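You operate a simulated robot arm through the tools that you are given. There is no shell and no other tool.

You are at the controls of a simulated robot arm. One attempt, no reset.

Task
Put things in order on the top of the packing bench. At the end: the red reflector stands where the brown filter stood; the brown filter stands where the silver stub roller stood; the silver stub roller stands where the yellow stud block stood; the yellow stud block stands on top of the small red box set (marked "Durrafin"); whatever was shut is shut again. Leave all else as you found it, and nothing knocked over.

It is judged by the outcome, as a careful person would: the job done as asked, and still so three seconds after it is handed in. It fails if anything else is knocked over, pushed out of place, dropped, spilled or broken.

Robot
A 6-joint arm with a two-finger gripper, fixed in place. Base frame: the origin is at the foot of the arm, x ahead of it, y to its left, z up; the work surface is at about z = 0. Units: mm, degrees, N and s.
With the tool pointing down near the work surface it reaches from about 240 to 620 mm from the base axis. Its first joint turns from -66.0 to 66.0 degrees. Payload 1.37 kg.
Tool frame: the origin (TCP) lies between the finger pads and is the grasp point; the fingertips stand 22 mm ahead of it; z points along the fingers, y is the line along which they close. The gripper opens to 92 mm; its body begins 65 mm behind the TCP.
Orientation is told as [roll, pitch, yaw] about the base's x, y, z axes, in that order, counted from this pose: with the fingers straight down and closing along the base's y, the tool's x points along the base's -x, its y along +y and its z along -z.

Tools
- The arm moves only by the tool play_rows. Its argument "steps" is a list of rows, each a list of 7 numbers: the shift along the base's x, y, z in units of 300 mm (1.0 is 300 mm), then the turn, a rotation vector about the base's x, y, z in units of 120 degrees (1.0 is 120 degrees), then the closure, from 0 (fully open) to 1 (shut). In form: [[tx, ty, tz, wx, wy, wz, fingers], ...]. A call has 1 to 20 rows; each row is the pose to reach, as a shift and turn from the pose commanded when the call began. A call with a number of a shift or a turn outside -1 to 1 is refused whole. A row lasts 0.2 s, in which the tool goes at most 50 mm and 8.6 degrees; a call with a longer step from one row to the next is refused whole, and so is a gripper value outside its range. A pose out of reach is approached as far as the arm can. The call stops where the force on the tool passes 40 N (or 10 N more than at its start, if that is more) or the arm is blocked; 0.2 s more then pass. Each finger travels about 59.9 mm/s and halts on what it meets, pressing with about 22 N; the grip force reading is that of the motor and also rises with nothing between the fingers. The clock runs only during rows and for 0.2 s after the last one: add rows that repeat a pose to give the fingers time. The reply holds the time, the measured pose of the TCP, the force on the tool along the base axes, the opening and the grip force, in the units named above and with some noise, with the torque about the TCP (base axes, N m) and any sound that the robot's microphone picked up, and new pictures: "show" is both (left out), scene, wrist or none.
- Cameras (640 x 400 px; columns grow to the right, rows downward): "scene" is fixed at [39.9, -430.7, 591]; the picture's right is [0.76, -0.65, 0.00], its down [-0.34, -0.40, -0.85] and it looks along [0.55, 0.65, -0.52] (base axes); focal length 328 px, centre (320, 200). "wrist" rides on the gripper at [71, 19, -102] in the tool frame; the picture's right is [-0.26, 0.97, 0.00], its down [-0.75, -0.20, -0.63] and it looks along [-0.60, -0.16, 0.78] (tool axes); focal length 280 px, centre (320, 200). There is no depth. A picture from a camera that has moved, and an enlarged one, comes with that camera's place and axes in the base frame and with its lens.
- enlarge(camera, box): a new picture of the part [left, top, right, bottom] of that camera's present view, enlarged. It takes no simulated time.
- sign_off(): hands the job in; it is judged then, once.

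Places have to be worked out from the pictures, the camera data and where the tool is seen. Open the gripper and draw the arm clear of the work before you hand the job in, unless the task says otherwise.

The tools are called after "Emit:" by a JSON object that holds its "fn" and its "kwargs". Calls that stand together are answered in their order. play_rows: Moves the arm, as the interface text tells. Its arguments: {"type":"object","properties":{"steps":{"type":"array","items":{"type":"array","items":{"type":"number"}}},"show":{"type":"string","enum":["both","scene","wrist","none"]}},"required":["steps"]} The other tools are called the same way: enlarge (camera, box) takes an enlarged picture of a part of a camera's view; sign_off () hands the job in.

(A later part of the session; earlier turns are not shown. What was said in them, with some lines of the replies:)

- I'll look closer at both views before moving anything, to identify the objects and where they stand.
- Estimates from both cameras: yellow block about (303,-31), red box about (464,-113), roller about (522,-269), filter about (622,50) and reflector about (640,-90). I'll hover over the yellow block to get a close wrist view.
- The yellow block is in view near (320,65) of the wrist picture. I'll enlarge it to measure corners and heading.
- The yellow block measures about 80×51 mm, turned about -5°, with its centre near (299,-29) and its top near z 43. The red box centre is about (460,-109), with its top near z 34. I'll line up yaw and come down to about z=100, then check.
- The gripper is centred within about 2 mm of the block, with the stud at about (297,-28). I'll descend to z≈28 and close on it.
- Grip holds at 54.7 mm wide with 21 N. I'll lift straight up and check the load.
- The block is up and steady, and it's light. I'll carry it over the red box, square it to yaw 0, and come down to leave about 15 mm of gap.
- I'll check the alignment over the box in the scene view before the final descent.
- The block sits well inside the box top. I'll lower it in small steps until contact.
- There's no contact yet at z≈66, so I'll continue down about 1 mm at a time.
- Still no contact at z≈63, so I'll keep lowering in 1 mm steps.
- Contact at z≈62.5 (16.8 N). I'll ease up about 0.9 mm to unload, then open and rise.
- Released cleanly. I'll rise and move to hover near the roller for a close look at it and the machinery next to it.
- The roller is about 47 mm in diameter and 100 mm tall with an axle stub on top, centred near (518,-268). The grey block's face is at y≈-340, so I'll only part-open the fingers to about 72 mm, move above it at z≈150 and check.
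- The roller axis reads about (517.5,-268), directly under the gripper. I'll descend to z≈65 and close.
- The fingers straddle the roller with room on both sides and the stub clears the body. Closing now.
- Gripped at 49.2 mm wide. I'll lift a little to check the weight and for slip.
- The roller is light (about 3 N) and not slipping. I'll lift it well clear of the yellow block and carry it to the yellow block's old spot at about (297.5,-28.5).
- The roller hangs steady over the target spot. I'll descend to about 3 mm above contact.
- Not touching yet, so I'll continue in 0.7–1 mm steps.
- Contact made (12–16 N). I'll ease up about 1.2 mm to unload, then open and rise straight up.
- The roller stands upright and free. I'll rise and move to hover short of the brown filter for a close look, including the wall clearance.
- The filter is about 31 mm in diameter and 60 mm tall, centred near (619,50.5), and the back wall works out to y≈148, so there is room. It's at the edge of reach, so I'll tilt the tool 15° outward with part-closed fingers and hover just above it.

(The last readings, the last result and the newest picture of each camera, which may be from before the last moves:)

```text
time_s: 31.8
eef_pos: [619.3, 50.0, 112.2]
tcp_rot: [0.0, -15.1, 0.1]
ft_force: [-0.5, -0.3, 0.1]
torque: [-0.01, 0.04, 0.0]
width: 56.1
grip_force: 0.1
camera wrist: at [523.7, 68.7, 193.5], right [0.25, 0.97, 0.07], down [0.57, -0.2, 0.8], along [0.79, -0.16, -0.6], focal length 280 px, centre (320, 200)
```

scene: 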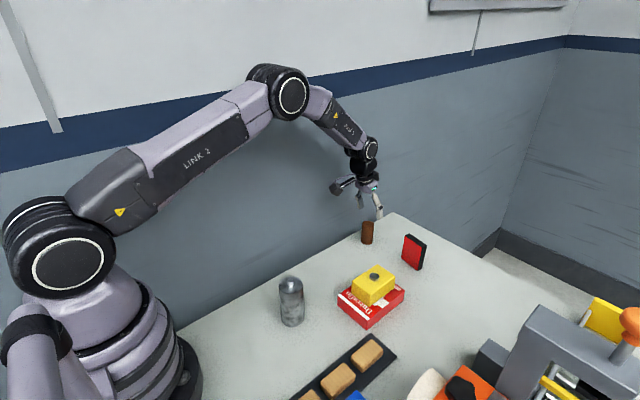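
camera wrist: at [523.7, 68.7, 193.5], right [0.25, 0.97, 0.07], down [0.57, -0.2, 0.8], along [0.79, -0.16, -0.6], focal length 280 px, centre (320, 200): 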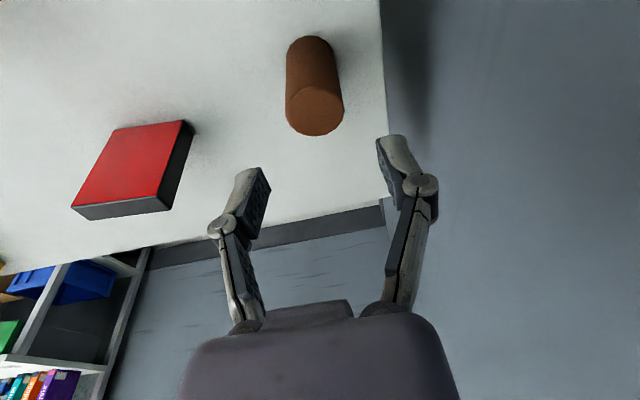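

The filter reads (618.5,51), directly under the gripper. I'll descend to z≈38.

Emit:
{"fn": "play_rows", "kwargs": {"steps": [[0, 0.003, -0.1, 0, 0, 0, 0.39], [0, 0.003, -0.2, 0, 0, 0, 0.39], [0, 0.003, -0.25, 0, 0, 0, 0.39], [0, 0.003, -0.25, 0, 0, 0, 0.39]]}}

```text
time_s: 32.8
eef_pos: [619.8, 51.9, 38.1]
tcp_rot: [-0.1, -15.0, 0.0]
ft_force: [0.5, -0.5, 0.0]
torque: [0.01, -0.02, -0.02]
width: 56.1
grip_force: 0.1
camera wrist: at [525.3, 70.6, 118.4], right [0.25, 0.96, 0.07], down [0.57, -0.2, 0.8], along [0.78, -0.16, -0.6], focal length 280 px, centre (320, 200)
```

scene: 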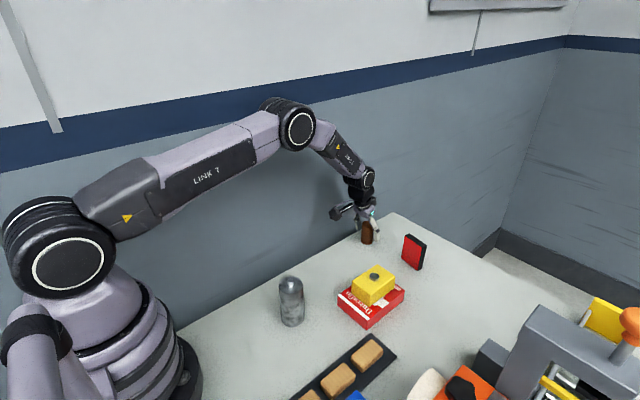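
wrist: 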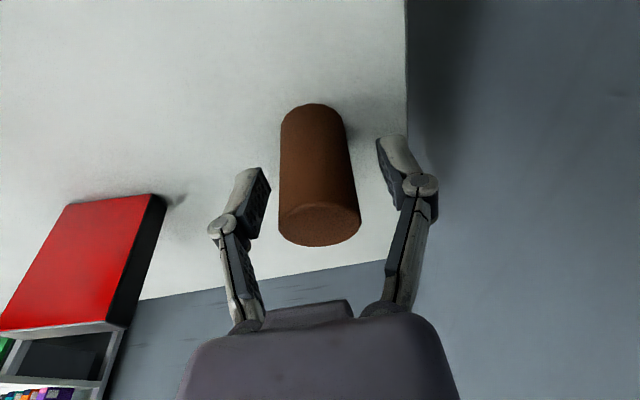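

The filter is between the pads. Closing on it.

Emit:
{"fn": "play_rows", "kwargs": {"steps": [[0, 0, 0, 0, 0, 0, 0.5], [0, 0, 0, 0, 0, 0, 0.6], [0, 0, 0, 0, 0, 0, 0.7], [0, 0, 0, 0, 0, 0, 1], [0, 0, 0, 0, 0, 0, 1], [0, 0, 0, 0, 0, 0, 1]], "show": "wrist"}}

```text
time_s: 34.2
eef_pos: [620.0, 50.5, 38.9]
tcp_rot: [-0.1, -15.0, -0.1]
ft_force: [-0.8, -0.1, 1.0]
torque: [0.03, 0.0, 0.01]
width: 32.5
grip_force: 21.7
camera wrist: at [525.3, 70.6, 118.7], right [0.25, 0.96, 0.07], down [0.57, -0.2, 0.8], along [0.78, -0.16, -0.6], focal length 280 px, centre (320, 200)
```

wrist: 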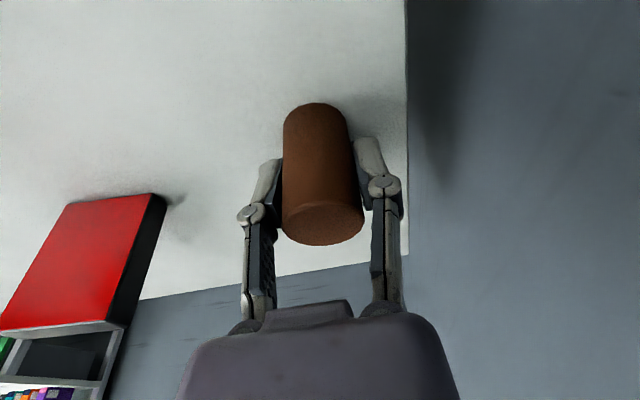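

Gripped at 32.5 mm wide. I'll lift it well above the reflector's height and swing round toward the roller's old spot, yawing with the arm.

Emit:
{"fn": "play_rows", "kwargs": {"steps": [[0, 0, 0.03, 0, 0, 0, 1], [0, 0, 0.15, 0, 0, 0, 1], [0, 0, 0.3, 0, 0, 0, 1], [-0.06, -0.06, 0.4, 0, 0, -0.05, 1], [-0.12, -0.18, 0.43, 0, 0, -0.1, 1], [-0.16, -0.32, 0.43, 0, 0, -0.15, 1], [-0.2, -0.46, 0.43, 0, 0, -0.2, 1], [-0.24, -0.6, 0.43, 0, 0, -0.225, 1], [-0.28, -0.74, 0.43, 0, 0, -0.225, 1], [-0.31, -0.88, 0.43, 0, 0, -0.225, 1], [-0.3367, -1.0, 0.43, 0, 0, -0.225, 1], [-0.3367, -1.0, 0.43, 0, 0, -0.225, 1]]}}

```text
time_s: 36.8
eef_pos: [520.2, -249.8, 166.3]
tcp_rot: [-0.1, -15.0, -27.0]
ft_force: [0.2, -0.5, -0.4]
torque: [-0.03, -0.02, 0.01]
width: 32.4
grip_force: 22.3
camera wrist: at [443.6, -189.3, 247.0], right [0.66, 0.74, 0.07], down [0.41, -0.44, 0.8], along [0.62, -0.5, -0.6], focal length 280 px, centre (320, 200)
```

scene: 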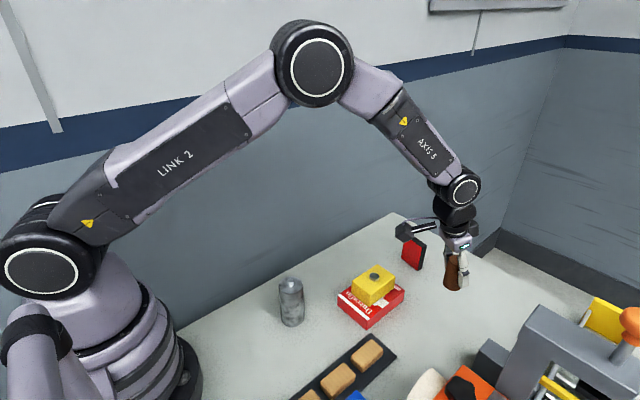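
wrist: 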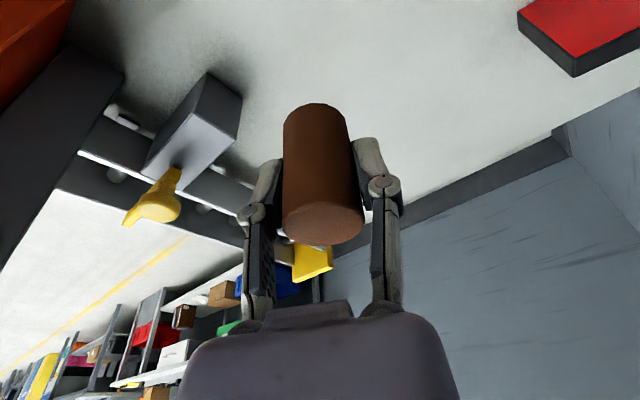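

The filter is steady in the grip. I'll finish the lateral move to (518,-270) and descend to about 3 mm above contact.

Emit:
{"fn": "play_rows", "kwargs": {"steps": [[-0.0037, -0.069, 0, 0, 0, 0, 1], [-0.0037, -0.069, -0.12, 0, 0, 0, 1], [-0.0037, -0.069, -0.26, 0, 0, 0, 1], [-0.0037, -0.069, -0.37, 0, 0, 0, 1], [-0.0037, -0.069, -0.41, 0, 0, 0, 1], [-0.0037, -0.069, -0.42, 0, 0, 0, 1], [-0.0037, -0.069, -0.42, 0, 0, 0, 1]]}}

Emit:
{"fn": "play_rows", "kwargs": {"steps": [[0, 0, -0.0035, 0, 0, 0, 1], [0, 0, -0.007, 0, 0, 0, 1], [0, 0, -0.007, 0, 0, 0, 1]], "show": "none"}}

```text
time_s: 38.4
eef_pos: [518.7, -269.7, 41.7]
tcp_rot: [0.0, -15.0, -27.0]
ft_force: [0.0, -0.1, -0.8]
torque: [0.0, 0.01, 0.04]
width: 32.7
grip_force: 21.6
camera wrist: at [441.5, -209.0, 121.5], right [0.66, 0.74, 0.07], down [0.41, -0.44, 0.8], along [0.62, -0.5, -0.6], focal length 280 px, centre (320, 200)
```

scene: 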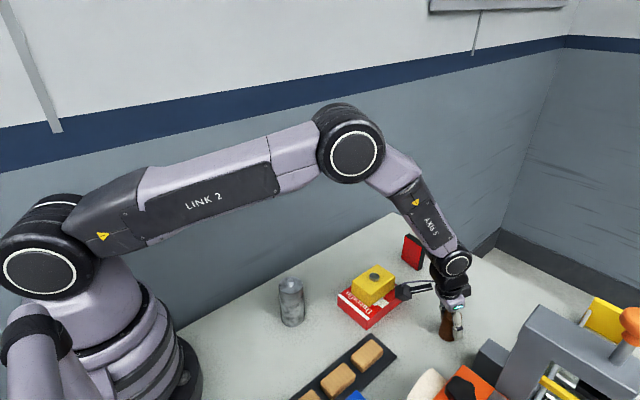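
wrist: 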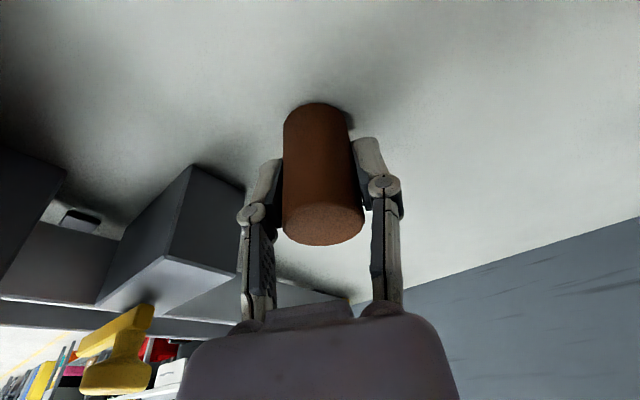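

```text
time_s: 39.2
eef_pos: [516.6, -270.1, 38.4]
tcp_rot: [0.0, -14.9, -27.0]
ft_force: [0.3, -0.1, -0.7]
torque: [-0.01, -0.03, 0.01]
width: 32.9
grip_force: 22.2
```

No contact yet. Going on in 0.9 mm steps.

Emit:
{"fn": "play_rows", "kwargs": {"steps": [[0, 0, -0.003, 0, 0, 0, 1], [0, 0, -0.003, 0, 0, 0, 1]], "show": "none"}}

Emit:
{"fn": "play_rows", "kwargs": {"steps": [[0, 0, -0.003, 0, 0, 0, 1], [0, 0, -0.003, 0, 0, 0, 1]], "show": "none"}}

```text
time_s: 39.8
eef_pos: [517.3, -268.9, 38.6]
tcp_rot: [0.0, -15.0, -27.0]
ft_force: [-0.2, -0.3, -0.3]
torque: [0.0, -0.01, -0.02]
width: 32.7
grip_force: 21.9
```

```text
time_s: 40.4
eef_pos: [517.9, -269.4, 37.8]
tcp_rot: [0.0, -15.1, -27.0]
ft_force: [-1.8, 2.1, 8.4]
torque: [0.12, 0.06, 0.03]
width: 32.7
grip_force: 21.7
```

Contact at 8 N. I'll unload slightly, open to about 60 mm, and check.

Emit:
{"fn": "play_rows", "kwargs": {"steps": [[0, 0, 0.002, 0, 0, 0, 1], [0, 0, 0.002, 0, 0, 0, 0.62], [0, 0, 0.002, 0, 0, 0, 0.5], [0, 0, 0.002, 0, 0, 0, 0.35], [0, 0, 0.002, 0, 0, 0, 0.35], [0, 0, 0.002, 0, 0, 0, 0.35]]}}

```text
time_s: 41.8
eef_pos: [515.5, -270.8, 37.1]
tcp_rot: [0.0, -14.9, -27.0]
ft_force: [0.0, 0.1, -0.1]
torque: [-0.01, 0.0, 0.03]
width: 59.8
grip_force: 0.0
camera wrist: at [440.8, -210.3, 118.7], right [0.66, 0.74, 0.07], down [0.41, -0.44, 0.8], along [0.62, -0.5, -0.6], focal length 280 px, centre (320, 200)
```

scene: 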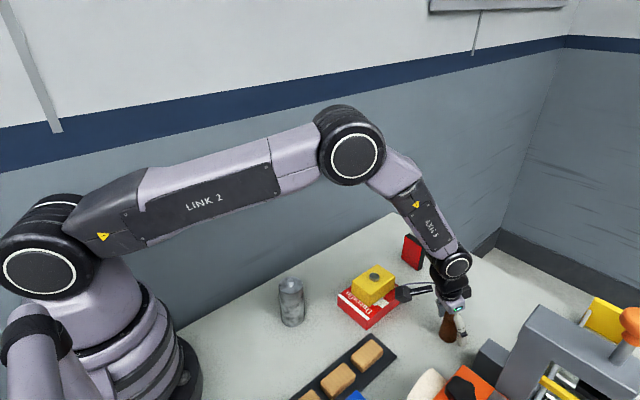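
wrist: 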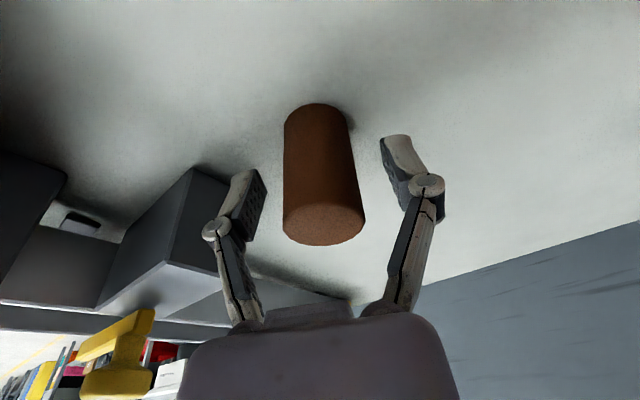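

The filter stands free at the roller's old spot. I'll rise straight up, then move to hover before the reflector with yaw back at 0.

Emit:
{"fn": "play_rows", "kwargs": {"steps": [[0, 0, 0.1, 0, 0, 0, 0.35], [0, 0, 0.25, 0, 0, 0, 0.35], [0, 0, 0.4, 0, 0, 0, 0.35], [0, 0, 0.5, 0, 0, 0, 0.25], [0.02, 0.13, 0.52, 0, 0, 0.05, 0.15], [0.05, 0.27, 0.52, 0, 0, 0.1, 0.1], [0.09, 0.41, 0.52, 0, 0, 0.15, 0.1], [0.12, 0.53, 0.52, 0, 0, 0.2, 0.1], [0.14, 0.6, 0.52, 0, 0, 0.225, 0.1], [0.14, 0.6, 0.52, 0, 0, 0.225, 0.1]]}}

```text
time_s: 44.0
eef_pos: [558.8, -86.6, 192.9]
tcp_rot: [-0.1, -15.0, 0.0]
ft_force: [-0.8, 0.8, -0.3]
torque: [0.01, -0.01, 0.03]
width: 82.8
grip_force: 0.2
camera wrist: at [464.4, -68.0, 274.8], right [0.25, 0.97, 0.07], down [0.57, -0.2, 0.8], along [0.78, -0.16, -0.6], focal length 280 px, centre (320, 200)
```

scene: 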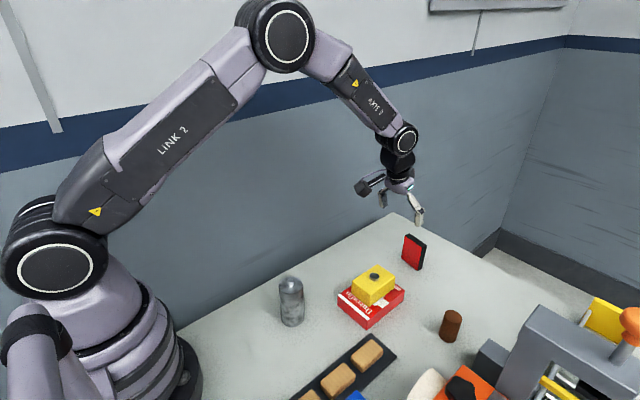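
wrist: 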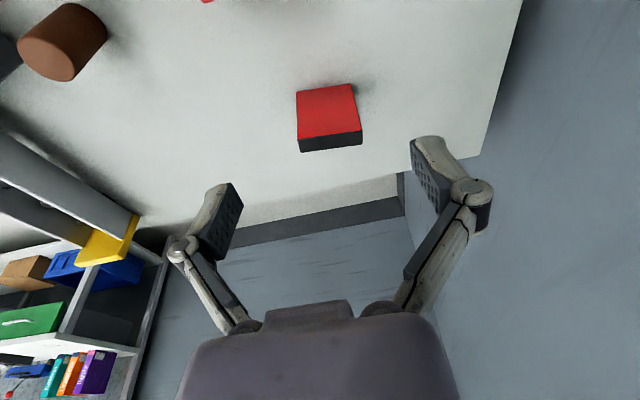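

Emit:
{"fn": "enlarge", "kwargs": {"camera": "wrist", "box": [260, 60, 400, 170]}}

Emit:
{"fn": "enlarge", "kwargs": {"camera": "scene", "box": [380, 220, 460, 280]}}

```text
3.64 times, centred on (330, 115) of wrist
camera zoom: at [464.4, -68.0, 274.8], right [0.25, 0.97, 0.07], down [0.57, -0.2, 0.8], along [0.78, -0.16, -0.6], focal length 1020 px, centre (284, 509)
```

zoom: 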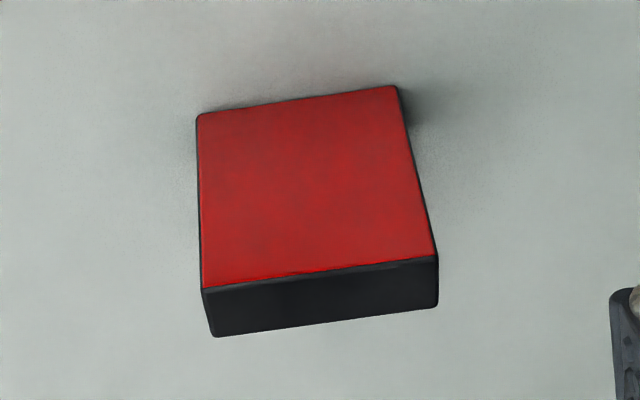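

```text
6.67 times, centred on (420, 250) of scene
camera zoom: at [40.0, -430.6, 591.0], right [0.76, -0.65, 0.0], down [-0.34, -0.4, -0.85], along [0.55, 0.65, -0.52], focal length 2190 px, centre (-347, -133)
```

zoom: 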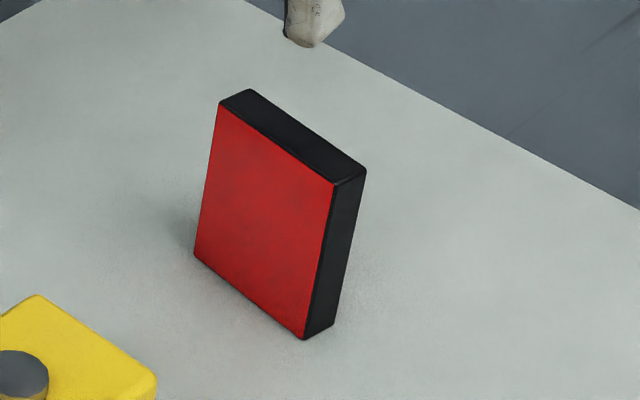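

The reflector measures about 59×16.5×76.5 mm, turned -7.5°, centred near (641,-90). That is beyond vertical reach, so I'll use a 20° outward tilt with yaw -7.5° and hover above it fully open.

Emit:
{"fn": "play_rows", "kwargs": {"steps": [[0.08, -0.003, -0.04, -0.0014, -0.021, -0.0313, 0], [0.16, -0.005, -0.1, -0.0027, -0.0417, -0.0625, 0], [0.24, -0.007, -0.18, -0.0027, -0.0417, -0.0625, 0], [0.27, -0.007, -0.2267, -0.0027, -0.0417, -0.0625, 0], [0.27, -0.007, -0.2267, -0.0027, -0.0417, -0.0625, 0]]}}

```text
time_s: 45.2
eef_pos: [641.2, -92.4, 126.0]
tcp_rot: [-0.1, -20.0, -7.5]
ft_force: [-0.2, 0.3, 0.8]
torque: [0.01, -0.04, -0.01]
width: 91.9
grip_force: 0.0
camera wrist: at [541.8, -59.7, 197.7], right [0.37, 0.92, 0.09], down [0.46, -0.27, 0.84], along [0.81, -0.27, -0.53], focal length 280 px, centre (320, 200)
```

scene: 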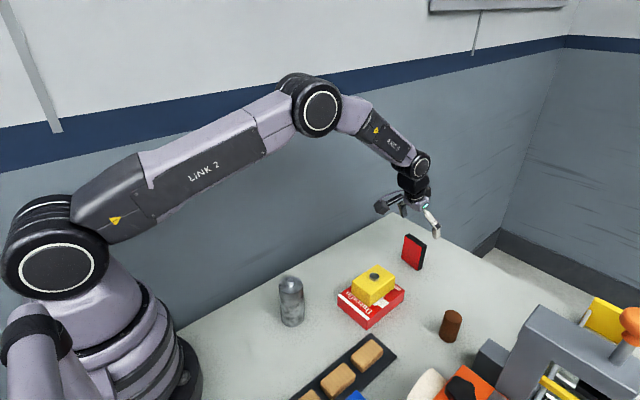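
wrist: 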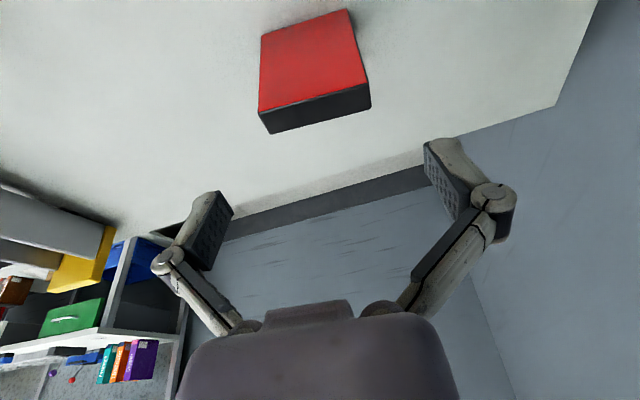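

This view puts the reflector centre at (640.4,-89.9), so I'll nudge y by +1.9 mm and descend to z≈48 with the fingers either side.

Emit:
{"fn": "play_rows", "kwargs": {"steps": [[0.001, 0.0063, -0.08, 0, 0, 0, 0], [0.001, 0.0063, -0.18, 0, 0, 0, 0], [0.001, 0.0063, -0.25, 0, 0, 0, 0], [0.001, 0.0063, -0.26, 0, 0, 0, 0], [0.001, 0.0063, -0.26, 0, 0, 0, 0]]}}

```text
time_s: 46.4
eef_pos: [638.9, -88.7, 46.8]
tcp_rot: [0.0, -19.9, -7.5]
ft_force: [0.2, -1.5, 0.2]
torque: [0.02, -0.03, -0.01]
width: 92.0
grip_force: 0.0
camera wrist: at [542.4, -57.3, 119.9], right [0.37, 0.92, 0.09], down [0.46, -0.27, 0.85], along [0.81, -0.27, -0.53], focal length 280 px, centre (320, 200)
```

scene: 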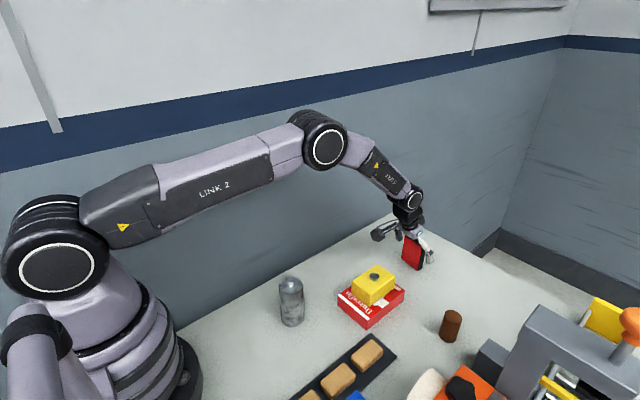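
wrist: 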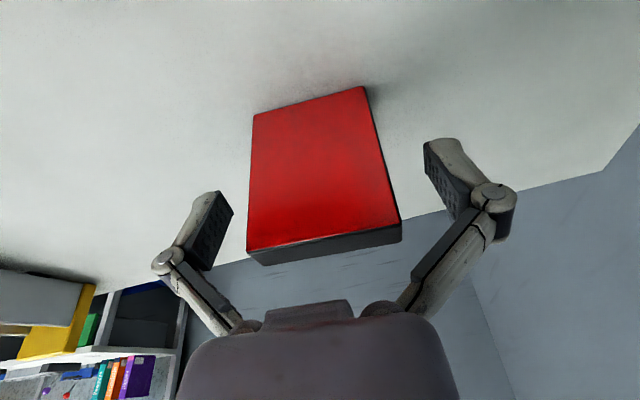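

At pad height the reflector's middle is at about column 319, matching the TCP's 320, so it's centred. Closing gently.

Emit:
{"fn": "play_rows", "kwargs": {"steps": [[0, 0, 0, 0, 0, 0, 0.1], [0, 0, 0, 0, 0, 0, 0.2], [0, 0, 0, 0, 0, 0, 0.3], [0, 0, 0, 0, 0, 0, 0.4], [0, 0, 0, 0, 0, 0, 1], [0, 0, 0, 0, 0, 0, 1], [0, 0, 0, 0, 0, 0, 1]]}}

```text
time_s: 48.0
eef_pos: [641.2, -90.0, 48.1]
tcp_rot: [0.0, -20.1, -7.5]
ft_force: [0.4, -0.7, 1.7]
torque: [0.02, 0.01, 0.0]
width: 59.2
grip_force: 22.1
camera wrist: at [542.5, -57.2, 120.3], right [0.37, 0.92, 0.09], down [0.46, -0.27, 0.85], along [0.81, -0.27, -0.53], focal length 280 px, centre (320, 200)
```

scene: 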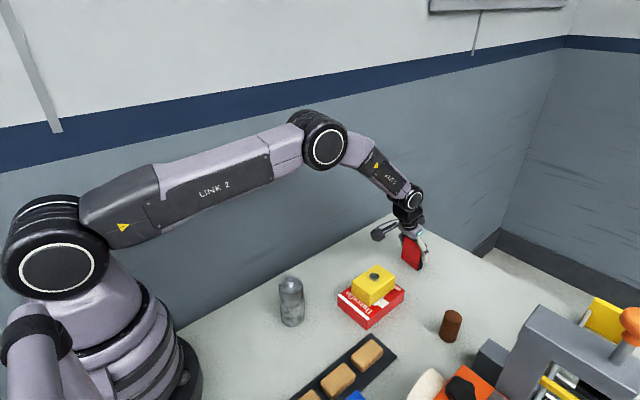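
wrist: 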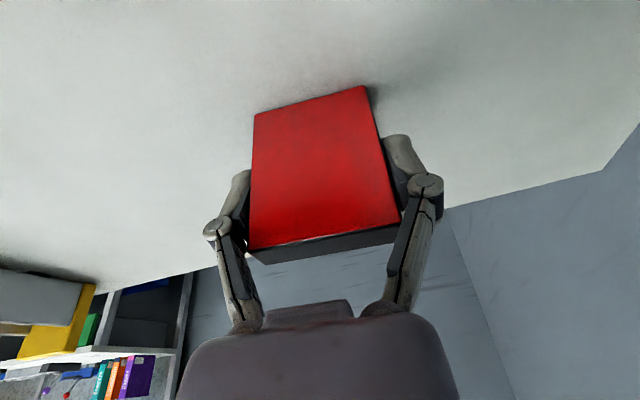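

Gripped at 59.2 mm wide. I'll lift straight up and check it stays level.

Emit:
{"fn": "play_rows", "kwargs": {"steps": [[0, 0, 0.02, 0, 0, 0, 1], [0, 0, 0.08, 0, 0, 0, 1], [0, 0, 0.16, 0, 0, 0, 1], [0, 0, 0.2, 0, 0, 0, 1], [0, 0, 0.2, 0, 0, 0, 1]]}}

```text
time_s: 49.2
eef_pos: [640.8, -89.8, 108.1]
tcp_rot: [0.0, -20.0, -7.5]
ft_force: [-0.4, -0.4, -0.7]
torque: [-0.04, -0.01, 0.01]
width: 59.5
grip_force: 22.2
camera wrist: at [542.3, -58.0, 179.9], right [0.37, 0.92, 0.09], down [0.46, -0.27, 0.84], along [0.81, -0.27, -0.53], focal length 280 px, centre (320, 200)
```

scene: 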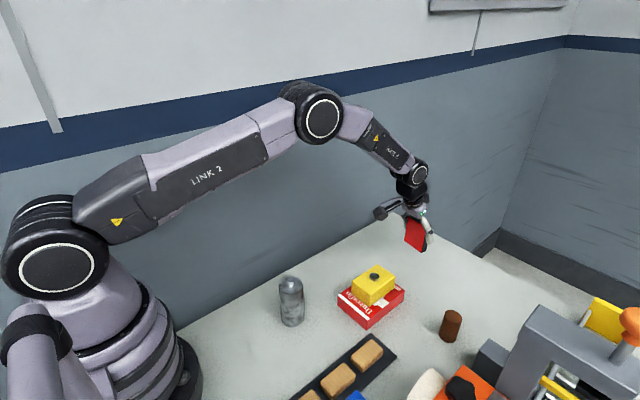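
wrist: 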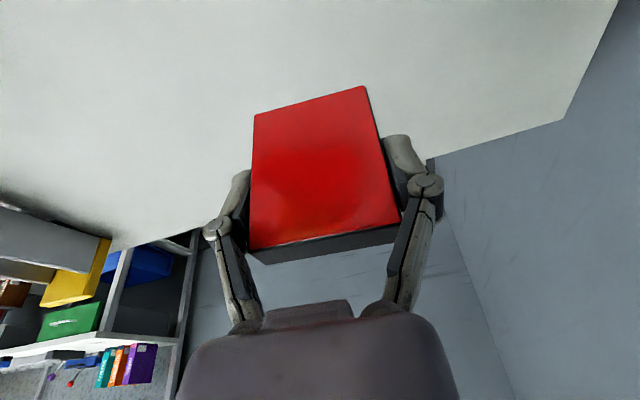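

The reflector hasn't shifted in the grip. I'll carry it across to (618.7,50.4) and descend to about 4 mm above contact.

Emit:
{"fn": "play_rows", "kwargs": {"steps": [[-0.02, 0.1, 0.02, 0, 0, 0, 1], [-0.04, 0.22, 0.02, 0, 0, 0, 1], [-0.06, 0.34, 0.02, 0, 0, 0, 1], [-0.073, 0.44, 0.02, 0, 0, 0, 1], [-0.073, 0.4667, 0.0, 0, 0, 0, 1], [-0.073, 0.4667, -0.08, 0, 0, 0, 1], [-0.073, 0.4667, -0.15, 0, 0, 0, 1], [-0.073, 0.4667, -0.185, 0, 0, 0, 1], [-0.073, 0.4667, -0.185, 0, 0, 0, 1]]}}

```text
time_s: 51.2
eef_pos: [617.5, 49.6, 52.6]
tcp_rot: [0.0, -20.1, -7.5]
ft_force: [-0.6, 0.6, 0.0]
torque: [0.0, 0.03, 0.01]
width: 59.4
grip_force: 21.7
camera wrist: at [520.2, 82.0, 123.4], right [0.37, 0.92, 0.09], down [0.46, -0.27, 0.85], along [0.81, -0.27, -0.53], focal length 280 px, centre (320, 200)
```

scene: 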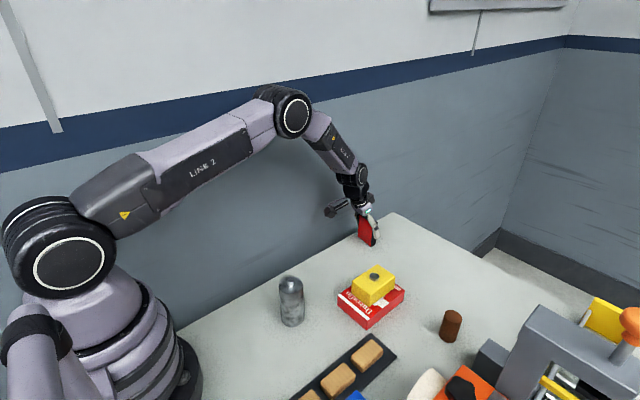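
wrist: 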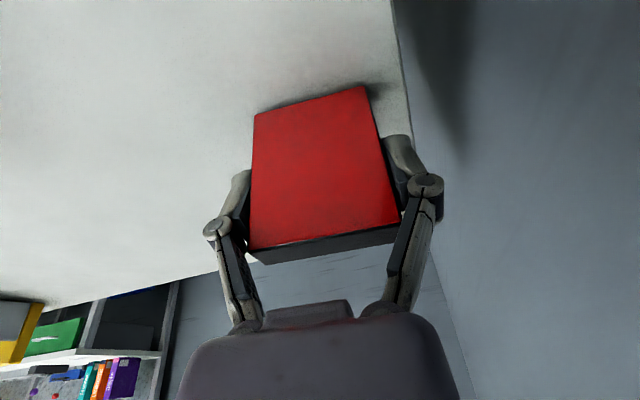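

Positioned at about (618,50). I'll lower in fine steps to contact.

Emit:
{"fn": "play_rows", "kwargs": {"steps": [[0, 0, -0.004, 0, 0, 0, 1], [0, 0, -0.01, 0, 0, 0, 1], [0, 0, -0.01, 0, 0, 0, 1]], "show": "none"}}

Emit:
{"fn": "play_rows", "kwargs": {"steps": [[0, 0, -0.003, 0, 0, 0, 1], [0, 0, -0.003, 0, 0, 0, 1]], "show": "none"}}

```text
time_s: 52.0
eef_pos: [619.8, 49.0, 49.0]
tcp_rot: [0.0, -20.0, -7.4]
ft_force: [0.6, -0.1, -1.6]
torque: [-0.01, -0.02, -0.02]
width: 59.3
grip_force: 22.0
```

```text
time_s: 52.6
eef_pos: [618.0, 49.5, 47.4]
tcp_rot: [0.1, -20.0, -7.5]
ft_force: [-1.3, -0.2, 2.7]
torque: [0.0, 0.06, 0.01]
width: 59.4
grip_force: 22.1
```

First contact at about 4 N. I'll settle 0.3 mm more so the base is flush, then open slowly.

Emit:
{"fn": "play_rows", "kwargs": {"steps": [[0, 0, -0.001, 0, 0, 0, 1], [0, 0, -0.001, 0, 0, 0, 0.34], [0, 0, -0.001, 0, 0, 0, 0.3], [0, 0, -0.001, 0, 0, 0, 0.25], [0, 0, -0.001, 0, 0, 0, 0.18], [0, 0, -0.001, 0, 0, 0, 0.15], [0, 0, -0.001, 0, 0, 0, 0.15]]}}

```text
time_s: 54.2
eef_pos: [617.8, 49.6, 48.9]
tcp_rot: [-0.1, -19.9, -7.4]
ft_force: [0.6, -0.3, -0.3]
torque: [0.01, 0.0, -0.02]
width: 78.3
grip_force: 0.0
camera wrist: at [520.1, 82.1, 120.3], right [0.37, 0.92, 0.09], down [0.46, -0.27, 0.84], along [0.81, -0.27, -0.53], focal length 280 px, centre (320, 200)
```

scene: 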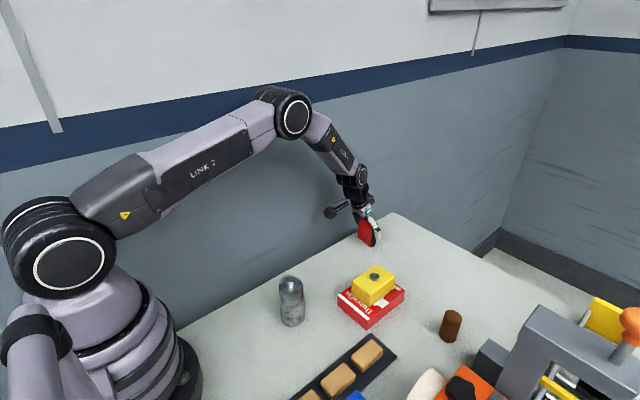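
wrist: 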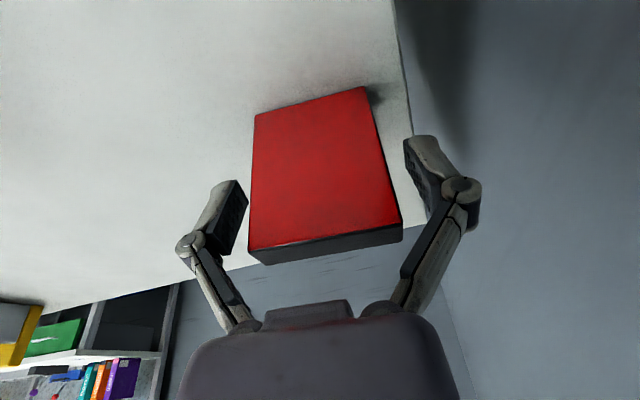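

The reflector stands free. I'll rise straight up clear of it, then retract, remove the tilt and fully open.

Emit:
{"fn": "play_rows", "kwargs": {"steps": [[0, 0, 0.08, 0, 0, 0, 0.15], [0, 0, 0.2, 0, 0, 0, 0.15], [0, 0, 0.34, 0, 0, 0, 0.1], [-0.08, -0.06, 0.44, 0, 0.04, 0, 0.05], [-0.18, -0.15, 0.52, 0, 0.08, 0, 0], [-0.28, -0.25, 0.6, 0, 0.12, 0, 0], [-0.38, -0.34, 0.68, 0, 0.16, 0, 0], [-0.48, -0.42, 0.76, 0, 0.1667, 0, 0], [-0.5, -0.45, 0.85, 0, 0.1667, 0, 0], [-0.5, -0.45, 0.95, 0, 0.1667, 0, 0], [-0.5, -0.45, 0.95, 0, 0.1667, 0, 0]]}}

```text
time_s: 56.6
eef_pos: [469.2, -85.6, 334.5]
tcp_rot: [-2.4, -0.1, -7.1]
ft_force: [-0.2, 0.6, 0.4]
torque: [-0.01, 0.0, 0.01]
width: 91.8
grip_force: 0.1
camera wrist: at [401.5, -54.3, 434.8], right [0.38, 0.92, -0.04], down [0.72, -0.27, 0.64], along [0.58, -0.27, -0.77], focal length 280 px, centre (320, 200)
```

scene: 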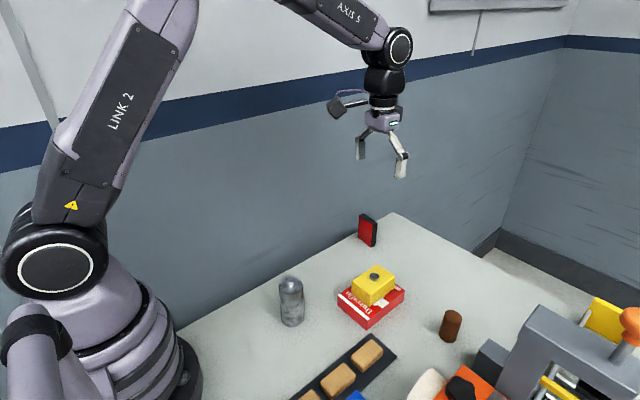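
wrist: 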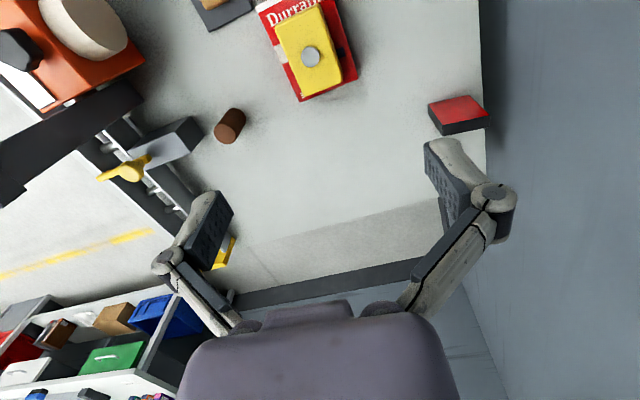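

The arm is clear. I'll enlarge the same scene region as at the start to compare the final positions with the originals.

Emit:
{"fn": "enlarge", "kwargs": {"camera": "scene", "box": [240, 200, 500, 362]}}

Emit:
{"fn": "enlarge", "kwargs": {"camera": "scene", "box": [280, 240, 640, 400]}}

Emit:
{"fn": "enlarge", "kwargs": {"camera": "wrist", "box": [180, 0, 500, 200]}}

```text
2.46 times, centred on (370, 281) of scene
camera zoom: at [39.9, -430.7, 591.0], right [0.76, -0.65, 0.0], down [-0.34, -0.4, -0.85], along [0.55, 0.65, -0.52], focal length 809 px, centre (197, 1)
```

zoom: 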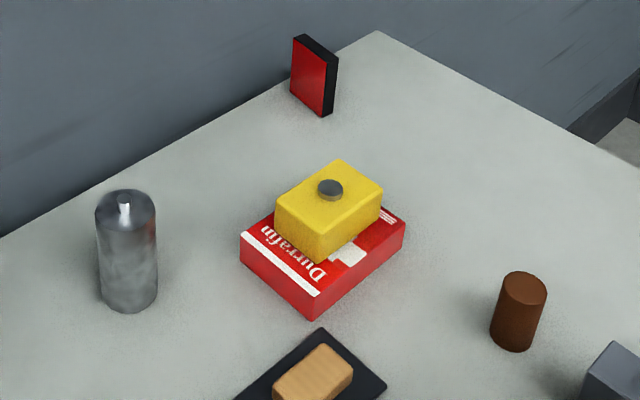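

```text
1.78 times, centred on (460, 320) of scene
camera zoom: at [39.9, -430.7, 591.0], right [0.76, -0.65, 0.0], down [-0.34, -0.4, -0.85], along [0.55, 0.65, -0.52], focal length 584 px, centre (71, -13)
```

zoom: 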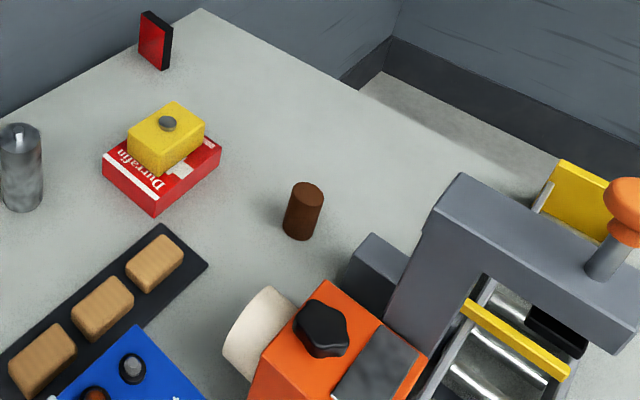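

```text
2.00 times, centred on (340, 100) of wrist
camera zoom: at [401.5, -54.3, 434.8], right [0.38, 0.92, -0.04], down [0.72, -0.27, 0.64], along [0.58, -0.27, -0.77], focal length 561 px, centre (280, 400)
```

zoom: 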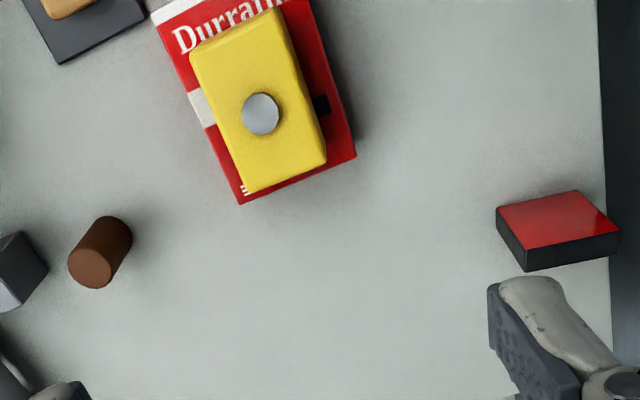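

All the positions match. The reflector base is where the filter's was, the filter base is where the roller's was, and the roller is centred on the yellow block's old footprint. The yellow block sits squarely on the unmoved Durrafin box. I opened nothing that was shut, everything stands upright, and the gripper is open and clear, so I'm handing in.

Emit:
{"fn": "sign_off", "kwargs": {}}

```text
The job is handed in.
```

I finished the rearrangement and handed the job in. The last pictures show everything upright and in its new place:

- **Yellow stud block:** on top of the small red "Durrafin" box, which did not move.
- **Silver stub roller:** where the yellow stud block stood.
- **Brown filter:** where the silver stub roller stood.
- **Red reflector:** where the brown filter stood, facing the same way as before.

By comparison with the starting pictures, each moved piece is within about 3 mm of its target spot.

I opened nothing, so there was nothing to shut again. Nothing else in the pictures looked disturbed. The gripper is open and the arm is clear of the bench.
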